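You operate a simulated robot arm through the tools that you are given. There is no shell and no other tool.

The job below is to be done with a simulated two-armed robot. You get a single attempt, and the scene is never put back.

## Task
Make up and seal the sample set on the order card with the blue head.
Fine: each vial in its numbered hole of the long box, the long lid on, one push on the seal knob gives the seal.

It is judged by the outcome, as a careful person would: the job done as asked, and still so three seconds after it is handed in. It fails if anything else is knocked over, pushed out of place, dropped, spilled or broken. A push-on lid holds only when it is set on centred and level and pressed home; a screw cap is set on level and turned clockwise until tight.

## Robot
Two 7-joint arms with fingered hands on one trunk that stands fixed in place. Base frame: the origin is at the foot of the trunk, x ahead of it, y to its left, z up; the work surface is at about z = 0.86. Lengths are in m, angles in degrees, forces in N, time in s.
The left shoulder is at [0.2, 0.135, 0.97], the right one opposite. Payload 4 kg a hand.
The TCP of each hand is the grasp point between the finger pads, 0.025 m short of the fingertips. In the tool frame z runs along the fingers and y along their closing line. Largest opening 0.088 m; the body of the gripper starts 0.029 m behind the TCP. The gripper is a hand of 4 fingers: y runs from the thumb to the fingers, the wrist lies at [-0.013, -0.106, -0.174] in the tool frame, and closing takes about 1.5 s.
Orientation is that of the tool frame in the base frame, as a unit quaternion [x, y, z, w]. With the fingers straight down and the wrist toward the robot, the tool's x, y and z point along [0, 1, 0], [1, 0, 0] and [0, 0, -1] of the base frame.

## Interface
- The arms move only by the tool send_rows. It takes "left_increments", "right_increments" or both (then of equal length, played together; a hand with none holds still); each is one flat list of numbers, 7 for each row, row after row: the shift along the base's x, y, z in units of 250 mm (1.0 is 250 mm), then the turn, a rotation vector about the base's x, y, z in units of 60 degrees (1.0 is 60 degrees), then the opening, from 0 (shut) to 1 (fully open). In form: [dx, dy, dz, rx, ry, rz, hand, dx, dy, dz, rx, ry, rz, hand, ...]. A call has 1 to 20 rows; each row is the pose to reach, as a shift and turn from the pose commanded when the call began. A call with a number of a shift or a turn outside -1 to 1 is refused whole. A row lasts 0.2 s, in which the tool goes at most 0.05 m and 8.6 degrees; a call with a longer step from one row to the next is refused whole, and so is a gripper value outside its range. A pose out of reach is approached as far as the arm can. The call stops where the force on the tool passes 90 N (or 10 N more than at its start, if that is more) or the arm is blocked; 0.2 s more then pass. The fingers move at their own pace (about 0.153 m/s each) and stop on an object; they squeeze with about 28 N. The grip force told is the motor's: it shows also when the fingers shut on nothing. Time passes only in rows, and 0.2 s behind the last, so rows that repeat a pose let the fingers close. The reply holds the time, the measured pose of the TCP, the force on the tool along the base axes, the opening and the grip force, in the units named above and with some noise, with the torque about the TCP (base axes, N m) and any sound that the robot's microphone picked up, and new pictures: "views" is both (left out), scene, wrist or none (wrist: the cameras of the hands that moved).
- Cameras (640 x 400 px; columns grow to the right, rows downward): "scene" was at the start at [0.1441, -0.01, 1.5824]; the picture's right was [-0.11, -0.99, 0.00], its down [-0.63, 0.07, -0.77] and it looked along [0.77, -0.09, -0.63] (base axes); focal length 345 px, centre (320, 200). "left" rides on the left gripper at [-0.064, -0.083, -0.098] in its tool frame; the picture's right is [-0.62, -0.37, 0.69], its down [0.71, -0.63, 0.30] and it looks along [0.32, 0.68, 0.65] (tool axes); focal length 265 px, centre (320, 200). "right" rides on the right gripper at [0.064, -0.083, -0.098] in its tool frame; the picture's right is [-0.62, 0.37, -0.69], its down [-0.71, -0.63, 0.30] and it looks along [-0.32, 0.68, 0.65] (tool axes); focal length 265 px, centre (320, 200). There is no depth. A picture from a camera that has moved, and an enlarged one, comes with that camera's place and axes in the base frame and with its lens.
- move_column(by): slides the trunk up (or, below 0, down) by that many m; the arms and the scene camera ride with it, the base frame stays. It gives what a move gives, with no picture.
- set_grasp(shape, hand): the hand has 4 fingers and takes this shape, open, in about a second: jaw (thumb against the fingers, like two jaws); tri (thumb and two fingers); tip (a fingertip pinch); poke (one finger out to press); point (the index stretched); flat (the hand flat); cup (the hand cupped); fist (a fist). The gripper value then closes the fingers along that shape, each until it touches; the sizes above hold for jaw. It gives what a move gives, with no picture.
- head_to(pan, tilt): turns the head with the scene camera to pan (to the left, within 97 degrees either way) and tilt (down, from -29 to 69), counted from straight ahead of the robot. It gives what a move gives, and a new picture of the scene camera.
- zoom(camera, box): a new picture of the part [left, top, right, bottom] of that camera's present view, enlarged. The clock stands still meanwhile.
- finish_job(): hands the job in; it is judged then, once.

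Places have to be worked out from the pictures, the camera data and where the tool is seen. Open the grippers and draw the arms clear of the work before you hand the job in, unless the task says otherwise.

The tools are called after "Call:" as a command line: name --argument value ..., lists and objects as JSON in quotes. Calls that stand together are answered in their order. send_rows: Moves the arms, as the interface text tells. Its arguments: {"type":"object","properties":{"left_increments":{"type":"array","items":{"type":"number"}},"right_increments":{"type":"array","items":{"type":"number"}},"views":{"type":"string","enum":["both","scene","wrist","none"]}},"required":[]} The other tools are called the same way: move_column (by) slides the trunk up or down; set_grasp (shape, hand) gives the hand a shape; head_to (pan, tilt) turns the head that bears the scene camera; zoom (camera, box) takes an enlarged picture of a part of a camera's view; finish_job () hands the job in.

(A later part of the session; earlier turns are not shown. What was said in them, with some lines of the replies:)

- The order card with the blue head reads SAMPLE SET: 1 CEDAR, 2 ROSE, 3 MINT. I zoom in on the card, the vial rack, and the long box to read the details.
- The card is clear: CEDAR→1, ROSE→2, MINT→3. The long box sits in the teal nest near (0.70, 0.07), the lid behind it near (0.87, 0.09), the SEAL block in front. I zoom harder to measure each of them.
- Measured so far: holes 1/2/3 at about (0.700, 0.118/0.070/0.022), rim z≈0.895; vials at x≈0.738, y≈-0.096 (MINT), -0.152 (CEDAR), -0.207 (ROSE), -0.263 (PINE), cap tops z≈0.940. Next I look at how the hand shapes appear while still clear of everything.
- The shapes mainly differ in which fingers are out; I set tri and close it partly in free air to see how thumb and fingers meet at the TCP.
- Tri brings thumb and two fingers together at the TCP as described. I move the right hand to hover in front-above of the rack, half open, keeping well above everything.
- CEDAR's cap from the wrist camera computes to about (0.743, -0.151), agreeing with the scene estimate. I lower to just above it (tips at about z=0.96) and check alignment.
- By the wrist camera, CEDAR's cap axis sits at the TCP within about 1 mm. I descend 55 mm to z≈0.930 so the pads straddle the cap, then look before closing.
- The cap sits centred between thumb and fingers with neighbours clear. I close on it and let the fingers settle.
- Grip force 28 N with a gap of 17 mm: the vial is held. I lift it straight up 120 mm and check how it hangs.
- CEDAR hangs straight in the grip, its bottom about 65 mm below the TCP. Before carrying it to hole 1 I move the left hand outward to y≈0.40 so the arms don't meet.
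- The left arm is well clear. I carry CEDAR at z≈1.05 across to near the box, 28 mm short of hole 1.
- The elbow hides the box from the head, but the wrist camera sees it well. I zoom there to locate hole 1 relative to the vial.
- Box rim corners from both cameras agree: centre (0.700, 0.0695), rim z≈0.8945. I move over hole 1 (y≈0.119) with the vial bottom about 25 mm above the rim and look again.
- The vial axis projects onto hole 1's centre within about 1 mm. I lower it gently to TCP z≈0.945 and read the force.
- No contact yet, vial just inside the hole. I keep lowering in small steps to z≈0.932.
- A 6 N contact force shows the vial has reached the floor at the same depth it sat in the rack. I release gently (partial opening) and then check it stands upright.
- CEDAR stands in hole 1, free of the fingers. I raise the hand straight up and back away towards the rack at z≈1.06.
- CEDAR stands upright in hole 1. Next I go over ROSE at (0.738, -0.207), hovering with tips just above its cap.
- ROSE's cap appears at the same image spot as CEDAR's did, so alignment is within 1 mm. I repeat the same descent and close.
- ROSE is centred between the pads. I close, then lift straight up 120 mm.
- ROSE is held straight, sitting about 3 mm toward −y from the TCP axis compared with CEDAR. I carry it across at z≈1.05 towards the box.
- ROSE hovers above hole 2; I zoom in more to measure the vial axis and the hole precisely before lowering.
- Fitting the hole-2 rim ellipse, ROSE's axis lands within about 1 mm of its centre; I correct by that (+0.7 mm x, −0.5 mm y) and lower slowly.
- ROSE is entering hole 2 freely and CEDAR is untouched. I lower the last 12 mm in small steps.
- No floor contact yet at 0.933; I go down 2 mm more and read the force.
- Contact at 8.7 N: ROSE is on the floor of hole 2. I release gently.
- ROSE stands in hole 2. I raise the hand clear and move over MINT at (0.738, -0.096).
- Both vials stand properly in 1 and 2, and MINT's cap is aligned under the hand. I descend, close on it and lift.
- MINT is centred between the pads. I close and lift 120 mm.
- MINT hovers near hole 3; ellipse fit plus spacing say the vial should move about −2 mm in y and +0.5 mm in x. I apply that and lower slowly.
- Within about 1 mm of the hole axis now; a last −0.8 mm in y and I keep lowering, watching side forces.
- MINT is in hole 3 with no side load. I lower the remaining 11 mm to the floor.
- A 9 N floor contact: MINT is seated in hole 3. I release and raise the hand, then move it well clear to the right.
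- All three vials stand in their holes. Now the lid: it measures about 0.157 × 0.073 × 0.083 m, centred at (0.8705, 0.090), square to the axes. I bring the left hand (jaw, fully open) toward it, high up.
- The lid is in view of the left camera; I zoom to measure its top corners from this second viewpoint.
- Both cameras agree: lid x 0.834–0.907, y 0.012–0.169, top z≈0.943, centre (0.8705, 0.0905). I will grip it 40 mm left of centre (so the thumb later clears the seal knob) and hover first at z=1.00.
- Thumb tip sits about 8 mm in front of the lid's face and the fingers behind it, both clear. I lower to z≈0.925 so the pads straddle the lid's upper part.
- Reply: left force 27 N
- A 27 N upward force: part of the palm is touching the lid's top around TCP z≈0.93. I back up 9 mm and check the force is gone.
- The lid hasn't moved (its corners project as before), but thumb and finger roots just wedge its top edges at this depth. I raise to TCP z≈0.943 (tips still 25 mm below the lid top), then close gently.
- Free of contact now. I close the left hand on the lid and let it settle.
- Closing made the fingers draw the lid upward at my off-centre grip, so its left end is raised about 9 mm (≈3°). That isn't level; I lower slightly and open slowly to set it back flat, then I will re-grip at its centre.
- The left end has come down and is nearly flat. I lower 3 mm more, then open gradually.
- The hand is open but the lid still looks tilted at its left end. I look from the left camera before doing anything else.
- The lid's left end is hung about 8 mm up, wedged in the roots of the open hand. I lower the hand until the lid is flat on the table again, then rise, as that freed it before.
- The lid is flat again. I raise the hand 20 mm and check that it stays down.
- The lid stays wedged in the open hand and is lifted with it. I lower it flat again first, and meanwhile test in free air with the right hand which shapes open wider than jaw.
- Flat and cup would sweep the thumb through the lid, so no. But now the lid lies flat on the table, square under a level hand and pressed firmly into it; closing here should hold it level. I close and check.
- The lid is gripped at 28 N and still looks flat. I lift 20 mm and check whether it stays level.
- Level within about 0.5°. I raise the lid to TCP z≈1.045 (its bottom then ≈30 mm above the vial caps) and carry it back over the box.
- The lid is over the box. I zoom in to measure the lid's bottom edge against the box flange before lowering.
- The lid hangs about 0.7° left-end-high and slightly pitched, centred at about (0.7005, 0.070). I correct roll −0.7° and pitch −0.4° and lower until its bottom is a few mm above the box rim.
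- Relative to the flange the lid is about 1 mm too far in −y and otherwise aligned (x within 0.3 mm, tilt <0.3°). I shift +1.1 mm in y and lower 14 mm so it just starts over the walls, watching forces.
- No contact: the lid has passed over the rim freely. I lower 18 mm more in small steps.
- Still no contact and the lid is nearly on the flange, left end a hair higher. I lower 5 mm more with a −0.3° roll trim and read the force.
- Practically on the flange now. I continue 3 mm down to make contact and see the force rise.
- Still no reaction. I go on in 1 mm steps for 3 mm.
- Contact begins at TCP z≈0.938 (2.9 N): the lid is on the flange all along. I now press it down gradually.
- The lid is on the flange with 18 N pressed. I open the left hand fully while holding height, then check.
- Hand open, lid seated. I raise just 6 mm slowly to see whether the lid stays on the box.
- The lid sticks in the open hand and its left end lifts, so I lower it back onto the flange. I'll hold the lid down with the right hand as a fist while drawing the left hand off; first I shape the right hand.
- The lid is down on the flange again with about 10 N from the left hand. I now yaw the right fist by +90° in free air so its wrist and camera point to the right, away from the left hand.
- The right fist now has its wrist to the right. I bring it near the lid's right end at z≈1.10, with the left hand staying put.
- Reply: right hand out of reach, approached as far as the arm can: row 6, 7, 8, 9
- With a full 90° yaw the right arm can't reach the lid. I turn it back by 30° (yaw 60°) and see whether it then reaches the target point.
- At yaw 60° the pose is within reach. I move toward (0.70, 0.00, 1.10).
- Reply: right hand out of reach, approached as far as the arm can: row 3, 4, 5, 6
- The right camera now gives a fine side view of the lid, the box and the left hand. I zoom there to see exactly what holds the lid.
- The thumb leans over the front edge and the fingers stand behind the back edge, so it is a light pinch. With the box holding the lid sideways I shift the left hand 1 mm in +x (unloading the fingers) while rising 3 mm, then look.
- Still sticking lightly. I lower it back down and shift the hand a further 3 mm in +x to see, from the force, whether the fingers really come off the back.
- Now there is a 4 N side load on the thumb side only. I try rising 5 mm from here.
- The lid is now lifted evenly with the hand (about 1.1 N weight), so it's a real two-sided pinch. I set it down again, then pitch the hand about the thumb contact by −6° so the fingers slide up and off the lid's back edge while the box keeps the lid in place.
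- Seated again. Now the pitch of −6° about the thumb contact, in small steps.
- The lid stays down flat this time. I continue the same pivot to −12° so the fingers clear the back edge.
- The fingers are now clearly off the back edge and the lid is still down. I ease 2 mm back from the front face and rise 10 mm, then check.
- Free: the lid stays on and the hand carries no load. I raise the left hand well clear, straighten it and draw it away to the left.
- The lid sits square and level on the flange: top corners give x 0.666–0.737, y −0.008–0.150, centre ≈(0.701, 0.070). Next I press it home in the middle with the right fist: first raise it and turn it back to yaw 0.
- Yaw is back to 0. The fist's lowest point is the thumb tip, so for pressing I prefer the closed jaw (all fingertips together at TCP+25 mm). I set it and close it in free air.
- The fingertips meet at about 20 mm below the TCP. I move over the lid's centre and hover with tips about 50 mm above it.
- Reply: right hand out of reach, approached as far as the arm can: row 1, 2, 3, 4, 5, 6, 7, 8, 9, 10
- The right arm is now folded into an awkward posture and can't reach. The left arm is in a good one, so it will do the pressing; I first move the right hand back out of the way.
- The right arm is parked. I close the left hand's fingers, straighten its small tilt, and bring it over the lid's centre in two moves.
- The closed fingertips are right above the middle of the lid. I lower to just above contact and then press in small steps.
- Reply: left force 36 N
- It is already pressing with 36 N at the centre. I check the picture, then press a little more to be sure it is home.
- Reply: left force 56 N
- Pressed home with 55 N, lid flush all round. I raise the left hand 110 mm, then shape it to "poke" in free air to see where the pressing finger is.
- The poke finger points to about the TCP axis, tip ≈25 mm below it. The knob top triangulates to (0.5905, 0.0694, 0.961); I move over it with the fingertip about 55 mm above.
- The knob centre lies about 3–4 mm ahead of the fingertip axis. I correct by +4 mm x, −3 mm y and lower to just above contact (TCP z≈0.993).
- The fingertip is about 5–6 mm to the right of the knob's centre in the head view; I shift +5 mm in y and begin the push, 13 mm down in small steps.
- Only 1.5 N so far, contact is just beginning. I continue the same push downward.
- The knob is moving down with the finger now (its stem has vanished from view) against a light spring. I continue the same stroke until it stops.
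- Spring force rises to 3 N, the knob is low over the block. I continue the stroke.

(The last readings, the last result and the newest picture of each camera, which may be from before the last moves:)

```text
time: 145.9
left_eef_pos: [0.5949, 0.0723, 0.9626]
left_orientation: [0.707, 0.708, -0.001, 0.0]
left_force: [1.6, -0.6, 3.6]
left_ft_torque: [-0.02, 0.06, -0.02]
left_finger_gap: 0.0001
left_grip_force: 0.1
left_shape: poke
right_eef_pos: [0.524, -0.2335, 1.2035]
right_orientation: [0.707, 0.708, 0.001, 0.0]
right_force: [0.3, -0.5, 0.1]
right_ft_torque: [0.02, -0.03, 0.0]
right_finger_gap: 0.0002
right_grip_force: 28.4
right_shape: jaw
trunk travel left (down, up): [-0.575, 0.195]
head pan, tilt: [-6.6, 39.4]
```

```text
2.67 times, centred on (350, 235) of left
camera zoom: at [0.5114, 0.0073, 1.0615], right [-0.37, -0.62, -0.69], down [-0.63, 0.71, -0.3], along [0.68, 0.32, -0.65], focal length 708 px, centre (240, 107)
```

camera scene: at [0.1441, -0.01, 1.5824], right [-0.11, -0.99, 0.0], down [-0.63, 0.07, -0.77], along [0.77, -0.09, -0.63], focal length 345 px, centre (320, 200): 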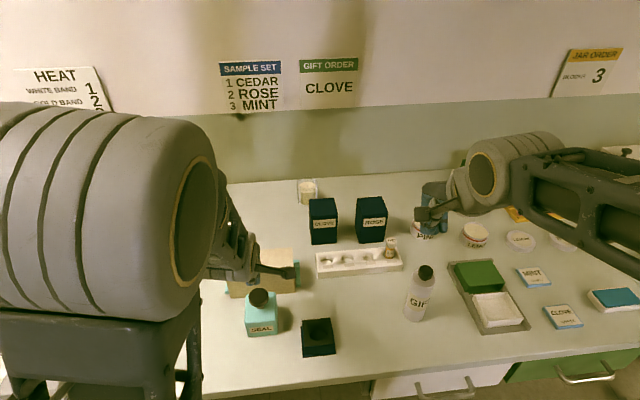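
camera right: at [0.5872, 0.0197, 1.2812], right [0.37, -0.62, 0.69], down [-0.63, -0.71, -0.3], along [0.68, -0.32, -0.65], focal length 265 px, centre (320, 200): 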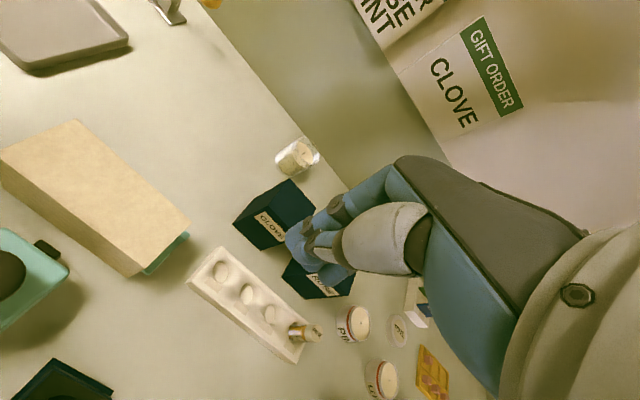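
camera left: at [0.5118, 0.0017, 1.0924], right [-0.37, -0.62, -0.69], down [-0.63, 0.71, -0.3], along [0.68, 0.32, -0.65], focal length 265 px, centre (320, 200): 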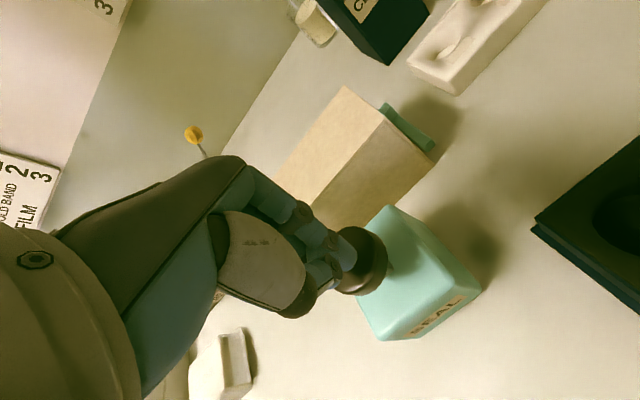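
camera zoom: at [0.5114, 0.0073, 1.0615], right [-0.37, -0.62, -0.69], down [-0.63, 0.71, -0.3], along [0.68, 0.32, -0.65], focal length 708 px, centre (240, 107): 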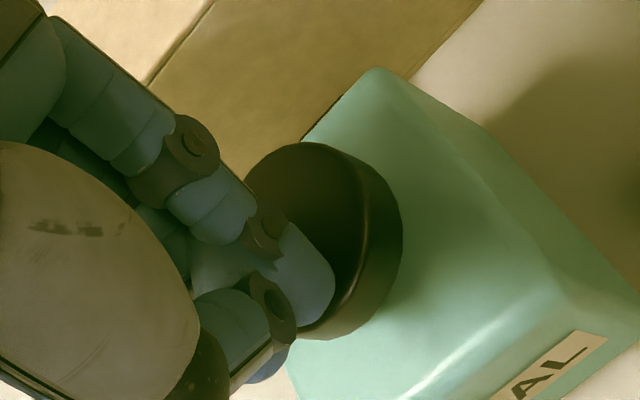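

Still spring-like (3.6 N). I keep pushing in the same stroke.

Call:
send_rows --left_increments '[0, 0, -0.006, 0, 0, 0, 1, 0, 0, -0.012, 0, 0, 0, 1, 0, 0, -0.018, 0, 0, 0, 1, 0, 0, -0.024, 0, 0, 0, 1, 0, 0, -0.024, 0, 0, 0, 1]' --views "none"

Call:
zoom --camera "left" --box '[260, 100, 440, 310]'

Call:
zoom --camera "scene" --box '[220, 250, 310, 345]'

```text
time: 147.1
left_eef_pos: [0.5945, 0.0717, 0.957]
left_orientation: [0.707, 0.707, 0.001, 0.001]
left_force: [1.5, 0.2, 12.4]
left_ft_torque: [-0.01, 0.18, -0.03]
left_finger_gap: 0.0001
left_grip_force: 0.0
left_shape: poke
right_eef_pos: [0.5252, -0.232, 1.204]
right_orientation: [0.707, 0.707, 0.0, 0.0]
right_force: [0.0, -0.6, 0.9]
right_ft_torque: [0.01, 0.0, -0.02]
right_finger_gap: 0.0001
right_grip_force: 27.9
right_shape: jaw
trunk travel left (down, up): [-0.575, 0.195]
head pan, tilt: [-6.6, 39.4]
```

```text
1.90 times, centred on (350, 205) of left
camera zoom: at [0.5119, 0.0071, 1.0559], right [-0.37, -0.62, -0.69], down [-0.63, 0.71, -0.31], along [0.69, 0.32, -0.65], focal length 506 px, centre (263, 190)
```

zoom: 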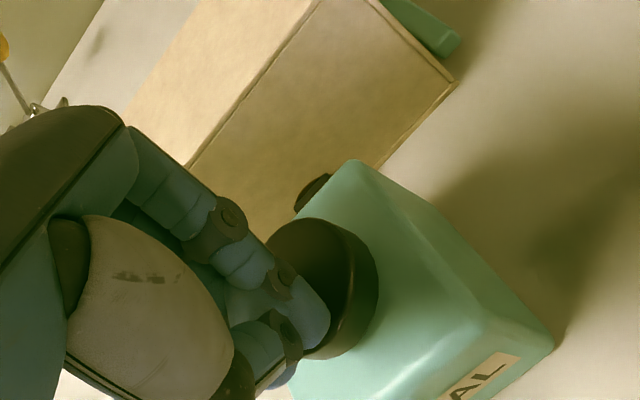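

```text
4.21 times, centred on (265, 298) of scene
camera zoom: at [0.1439, -0.01, 1.5825], right [-0.11, -0.99, 0.0], down [-0.63, 0.07, -0.77], along [0.77, -0.09, -0.63], focal length 1453 px, centre (552, -210)
```

zoom: 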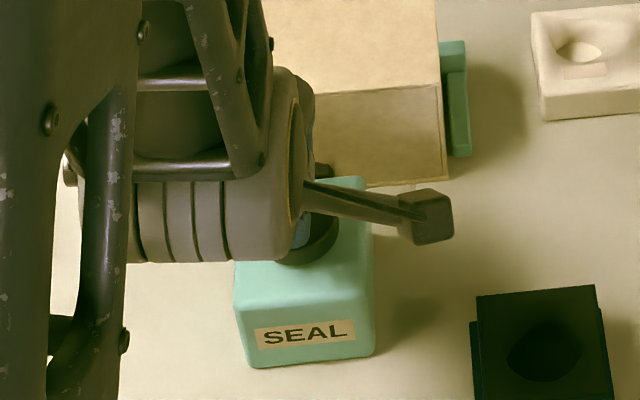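

Force jumps to 12 N: the knob has bottomed out and the dark pad has moved towards the lid's front. I press 2 mm more to be sure and hold briefly.

Call:
send_rows --left_increments '[0, 0, -0.004, 0, 0, 0, 1, 0, 0, -0.008, 0, 0, 0, 1, 0, 0, -0.008, 0, 0, 0, 1, 0, 0, -0.008, 0, 0, 0, 1]' --views "none"

Call:
zoom --camera "left" --box '[300, 60, 480, 210]'

```text
time: 148.1
left_eef_pos: [0.5958, 0.072, 0.9548]
left_orientation: [0.707, 0.707, 0.002, 0.003]
left_force: [10.0, 1.8, 36.1]
left_ft_torque: [0.12, 0.56, -0.04]
left_finger_gap: 0.0
left_grip_force: 0.2
left_shape: poke
right_eef_pos: [0.5234, -0.2322, 1.2045]
right_orientation: [0.707, 0.707, 0.0, 0.0]
right_force: [0.5, 0.7, 0.5]
right_ft_torque: [-0.03, -0.01, -0.03]
right_finger_gap: 0.0
right_grip_force: 27.6
right_shape: jaw
trunk travel left (down, up): [-0.575, 0.195]
head pan, tilt: [-6.6, 39.4]
```

```text
2.67 times, centred on (390, 135) of left
camera zoom: at [0.5125, 0.0069, 1.0545], right [-0.36, -0.62, -0.69], down [-0.63, 0.71, -0.31], along [0.69, 0.32, -0.65], focal length 708 px, centre (133, 373)
```

zoom: 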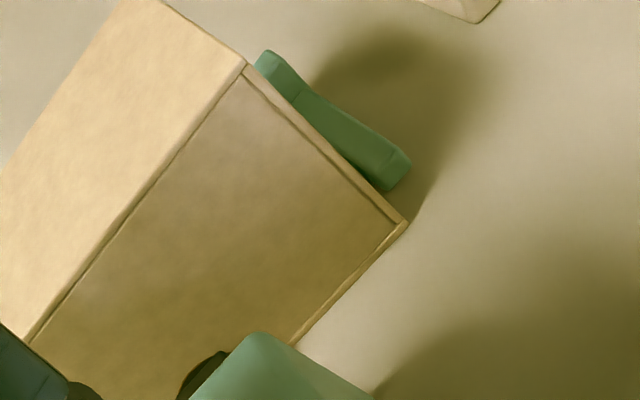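

36 N, fully bottomed. One push is done; I now lift the hand straight up off the knob.

Call:
send_rows --left_increments '[0, 0, 0.016, 0, 0, 0, 1, 0, 0, 0.05, 0, 0, 0, 1, 0, 0, 0.1, 0, 0, 0, 1, 0, 0, 0.18, 0, 0, 0, 1, 0, 0, 0.28, 0, 0, 0, 1, 0, 0, 0.4, 0, 0, 0, 1, 0, 0, 0.52, 0, 0, 0, 1, 0, 0.1, 0.6, 0, 0, 0, 1, 0, 0.25, 0.66, 0, 0, 0, 1, 0, 0.4, 0.7, 0, 0, 0, 1, 0, 0.55, 0.74, 0, 0, 0, 1, 0, 0.7, 0.78, 0, 0, 0, 1, 0, 0.85, 0.8, 0, 0, 0, 1, 0, 1.0, 0.8, 0, 0, 0, 1, 0, 1.0, 0.8, 0, 0, 0, 1]' --views "both"

Call:
zoom --camera "scene" --box '[210, 230, 310, 345]'

Call:
zoom --camera "scene" --box '[215, 230, 305, 305]'

```text
time: 151.3
left_eef_pos: [0.5954, 0.3219, 1.1548]
left_orientation: [0.707, 0.707, 0.0, -0.001]
left_force: [-0.2, 0.0, -0.6]
left_ft_torque: [0.02, -0.01, 0.03]
left_finger_gap: 0.0002
left_grip_force: 0.0
left_shape: poke
right_eef_pos: [0.5247, -0.2328, 1.2055]
right_orientation: [0.707, 0.707, 0.001, 0.0]
right_force: [0.1, 0.3, -0.6]
right_ft_torque: [0.0, -0.02, -0.01]
right_finger_gap: 0.0002
right_grip_force: 28.2
right_shape: jaw
trunk travel left (down, up): [-0.575, 0.195]
head pan, tilt: [-6.6, 39.4]
camera scene: at [0.1441, -0.0101, 1.5824], right [-0.11, -0.99, 0.0], down [-0.63, 0.07, -0.77], along [0.77, -0.09, -0.63], focal length 345 px, centre (320, 200)
camera left: at [0.5118, 0.2583, 1.2546], right [-0.37, -0.62, -0.69], down [-0.63, 0.71, -0.3], along [0.68, 0.32, -0.65], focal length 265 px, centre (320, 200)
```

scene: 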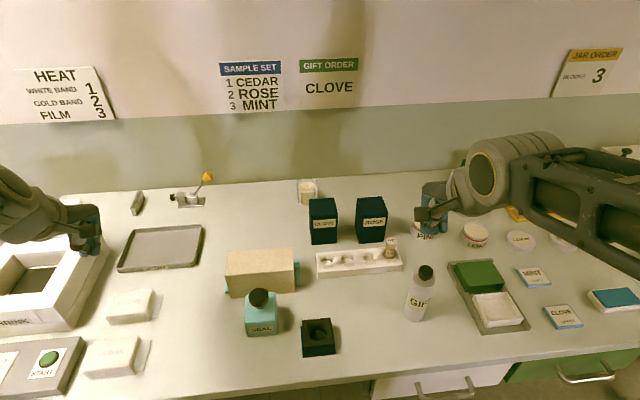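
left: 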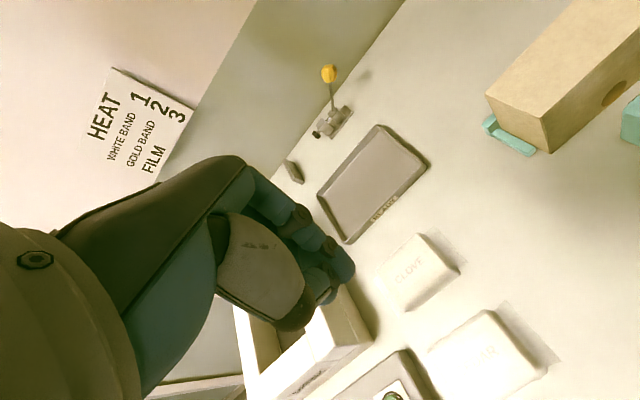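

```text
3.48 times, centred on (260, 288) of scene
camera zoom: at [0.1441, -0.0101, 1.5824], right [-0.11, -0.99, 0.0], down [-0.63, 0.07, -0.77], along [0.77, -0.09, -0.63], focal length 1200 px, centre (529, -104)
```

zoom: 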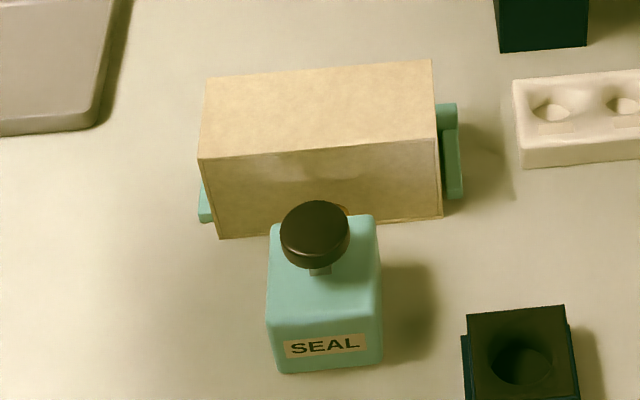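

```text
5.33 times, centred on (260, 268) of scene
camera zoom: at [0.1441, -0.0101, 1.5824], right [-0.11, -0.99, 0.0], down [-0.63, 0.07, -0.77], along [0.77, -0.09, -0.63], focal length 1840 px, centre (640, -160)
```

zoom: 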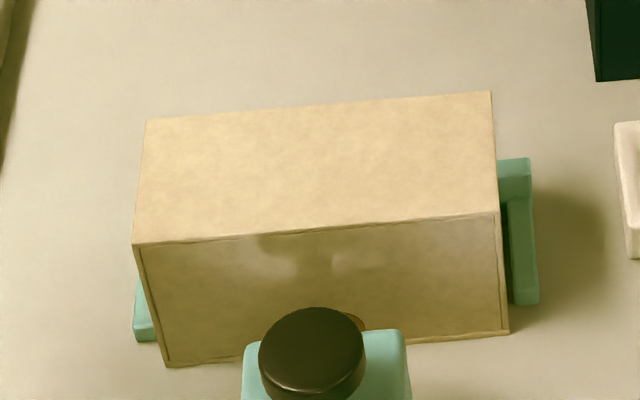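

A round brown seal is now visible on the front of the box. I zoom in to check it and the surroundings.

Call:
zoom --camera "left" --box '[480, 0, 640, 160]'

Call:
zoom --camera "scene" --box '[300, 180, 460, 300]'

```text
2.50 times, centred on (560, 80) of left
camera zoom: at [0.5118, 0.2583, 1.2546], right [-0.37, -0.62, -0.69], down [-0.63, 0.71, -0.3], along [0.68, 0.32, -0.65], focal length 664 px, centre (-280, 500)
```

zoom: 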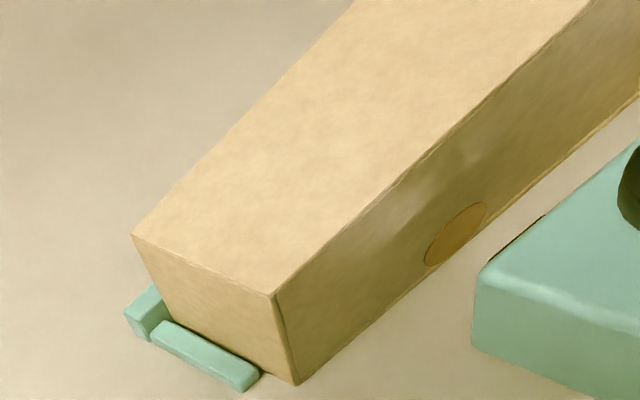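

```text
3.33 times, centred on (380, 240) of scene
camera zoom: at [0.1441, -0.0101, 1.5824], right [-0.11, -0.99, 0.0], down [-0.63, 0.07, -0.77], along [0.77, -0.09, -0.63], focal length 1150 px, centre (120, 67)
```

zoom: 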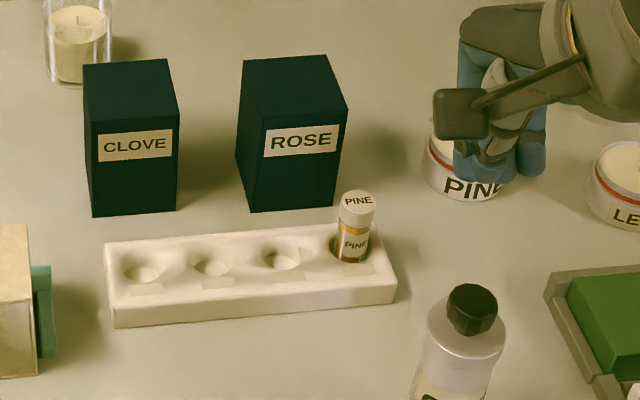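

The seal is on, the lid is flush, and everything else stands where it was. I open both hands in free air, drawing them a bit further back, and take a last look.

Call:
set_grasp --hand "left" --shape "jaw"

Call:
send_rows --left_increments '[0, 0, 0.04, 0, 0, 0, 1, -0.04, 0.04, 0.1, 0, 0, 0, 1, -0.08, 0.08, 0.16, 0, 0, 0, 1, -0.12, 0.12, 0.2, 0, 0, 0, 1, -0.12, 0.12, 0.2, 0, 0, 0, 1, -0.12, 0.12, 0.2, 0, 0, 0, 1]' --right_increments '[0, 0, 0.04, 0, 0, 0, 0.3, 0, 0, 0.08, 0, 0, 0, 0.6, -0.04, 0, 0.12, 0, 0, 0, 1, -0.08, 0, 0.16, 0, 0, 0, 1, -0.08, 0, 0.16, 0, 0, 0, 1, -0.08, 0, 0.16, 0, 0, 0, 1]' --views "scene"

Call:
zoom --camera "scene" --box '[200, 190, 420, 350]'

```text
time: 152.2
left_eef_pos: [0.5959, 0.3236, 1.1542]
left_orientation: [0.707, 0.707, 0.0, 0.0]
left_force: [0.1, -0.1, -0.3]
left_ft_torque: [-0.04, 0.01, 0.04]
left_finger_gap: 0.0878
left_grip_force: 0.1
left_shape: jaw
right_eef_pos: [0.5245, -0.2326, 1.2048]
right_orientation: [0.707, 0.707, 0.0, 0.0]
right_force: [-0.5, -0.3, 0.0]
right_ft_torque: [-0.02, -0.01, 0.02]
right_finger_gap: 0.0
right_grip_force: 28.1
right_shape: jaw
trunk travel left (down, up): [-0.575, 0.195]
head pan, tilt: [-6.6, 39.4]
```

```text
time: 153.6
left_eef_pos: [0.5647, 0.352, 1.2041]
left_orientation: [0.707, 0.707, 0.0, 0.001]
left_force: [0.5, 0.2, 0.2]
left_ft_torque: [-0.04, -0.03, 0.0]
left_finger_gap: 0.0876
left_grip_force: 0.0
left_shape: jaw
right_eef_pos: [0.5042, -0.232, 1.2443]
right_orientation: [0.708, 0.707, -0.001, -0.001]
right_force: [0.2, 0.7, 0.2]
right_ft_torque: [0.02, 0.03, 0.03]
right_finger_gap: 0.0878
right_grip_force: 0.0
right_shape: jaw
trunk travel left (down, up): [-0.575, 0.195]
head pan, tilt: [-6.6, 39.4]
camera scene: at [0.1441, -0.01, 1.5824], right [-0.11, -0.99, 0.0], down [-0.63, 0.07, -0.77], along [0.77, -0.09, -0.63], focal length 345 px, centre (320, 200)
```

scene: 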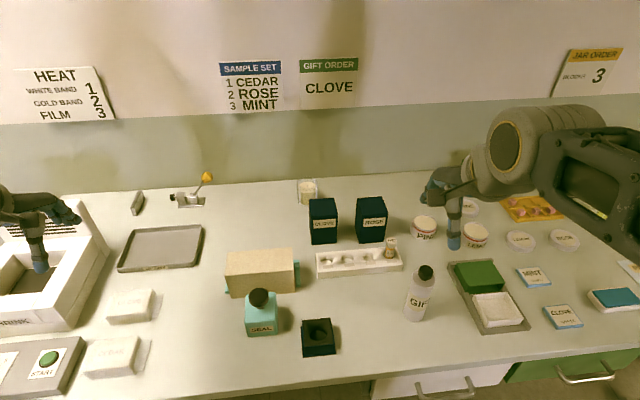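

```text
2.50 times, centred on (310, 270) of scene
camera zoom: at [0.1441, -0.01, 1.5824], right [-0.11, -0.99, 0.0], down [-0.63, 0.07, -0.77], along [0.77, -0.09, -0.63], focal length 863 px, centre (345, 25)
```

zoom: 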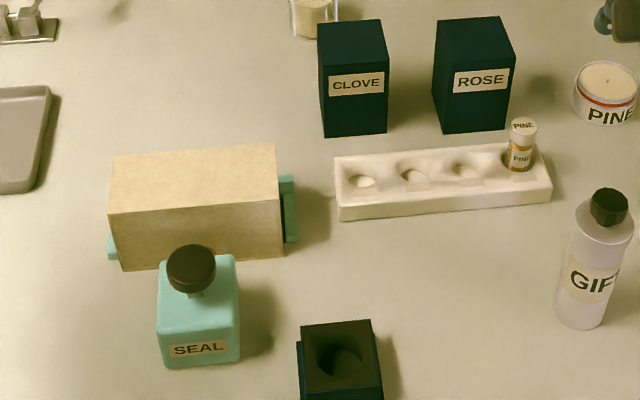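

The set is made up: CEDAR, ROSE and MINT are in holes 1, 2 and 3, the long lid is pressed home and level, and the seal is on its front. Both hands are open and clear, so I hand the job in.

Call:
finish_job

```text
The job is handed in.
```

I made up and sealed the blue-headed SAMPLE SET order and handed it in.

- **Vials:** CEDAR is in hole 1, ROSE in hole 2 and MINT in hole 3. PINE stayed in the rack.
- **Lid:** the long lid sits level and flush on the box. I pressed it home at the centre with 55 N.
- **Seal:** I pushed the knob once, all the way down. A round seal is now visible on the front of the lid.

The lid took several tries. It stuck in the open left hand, and I set it on and lifted it slightly a few times before freeing it by tilting the hand. After that it stayed seated.

In the last pictures nothing else was knocked over or out of place. Both hands were open and clear before I handed in.
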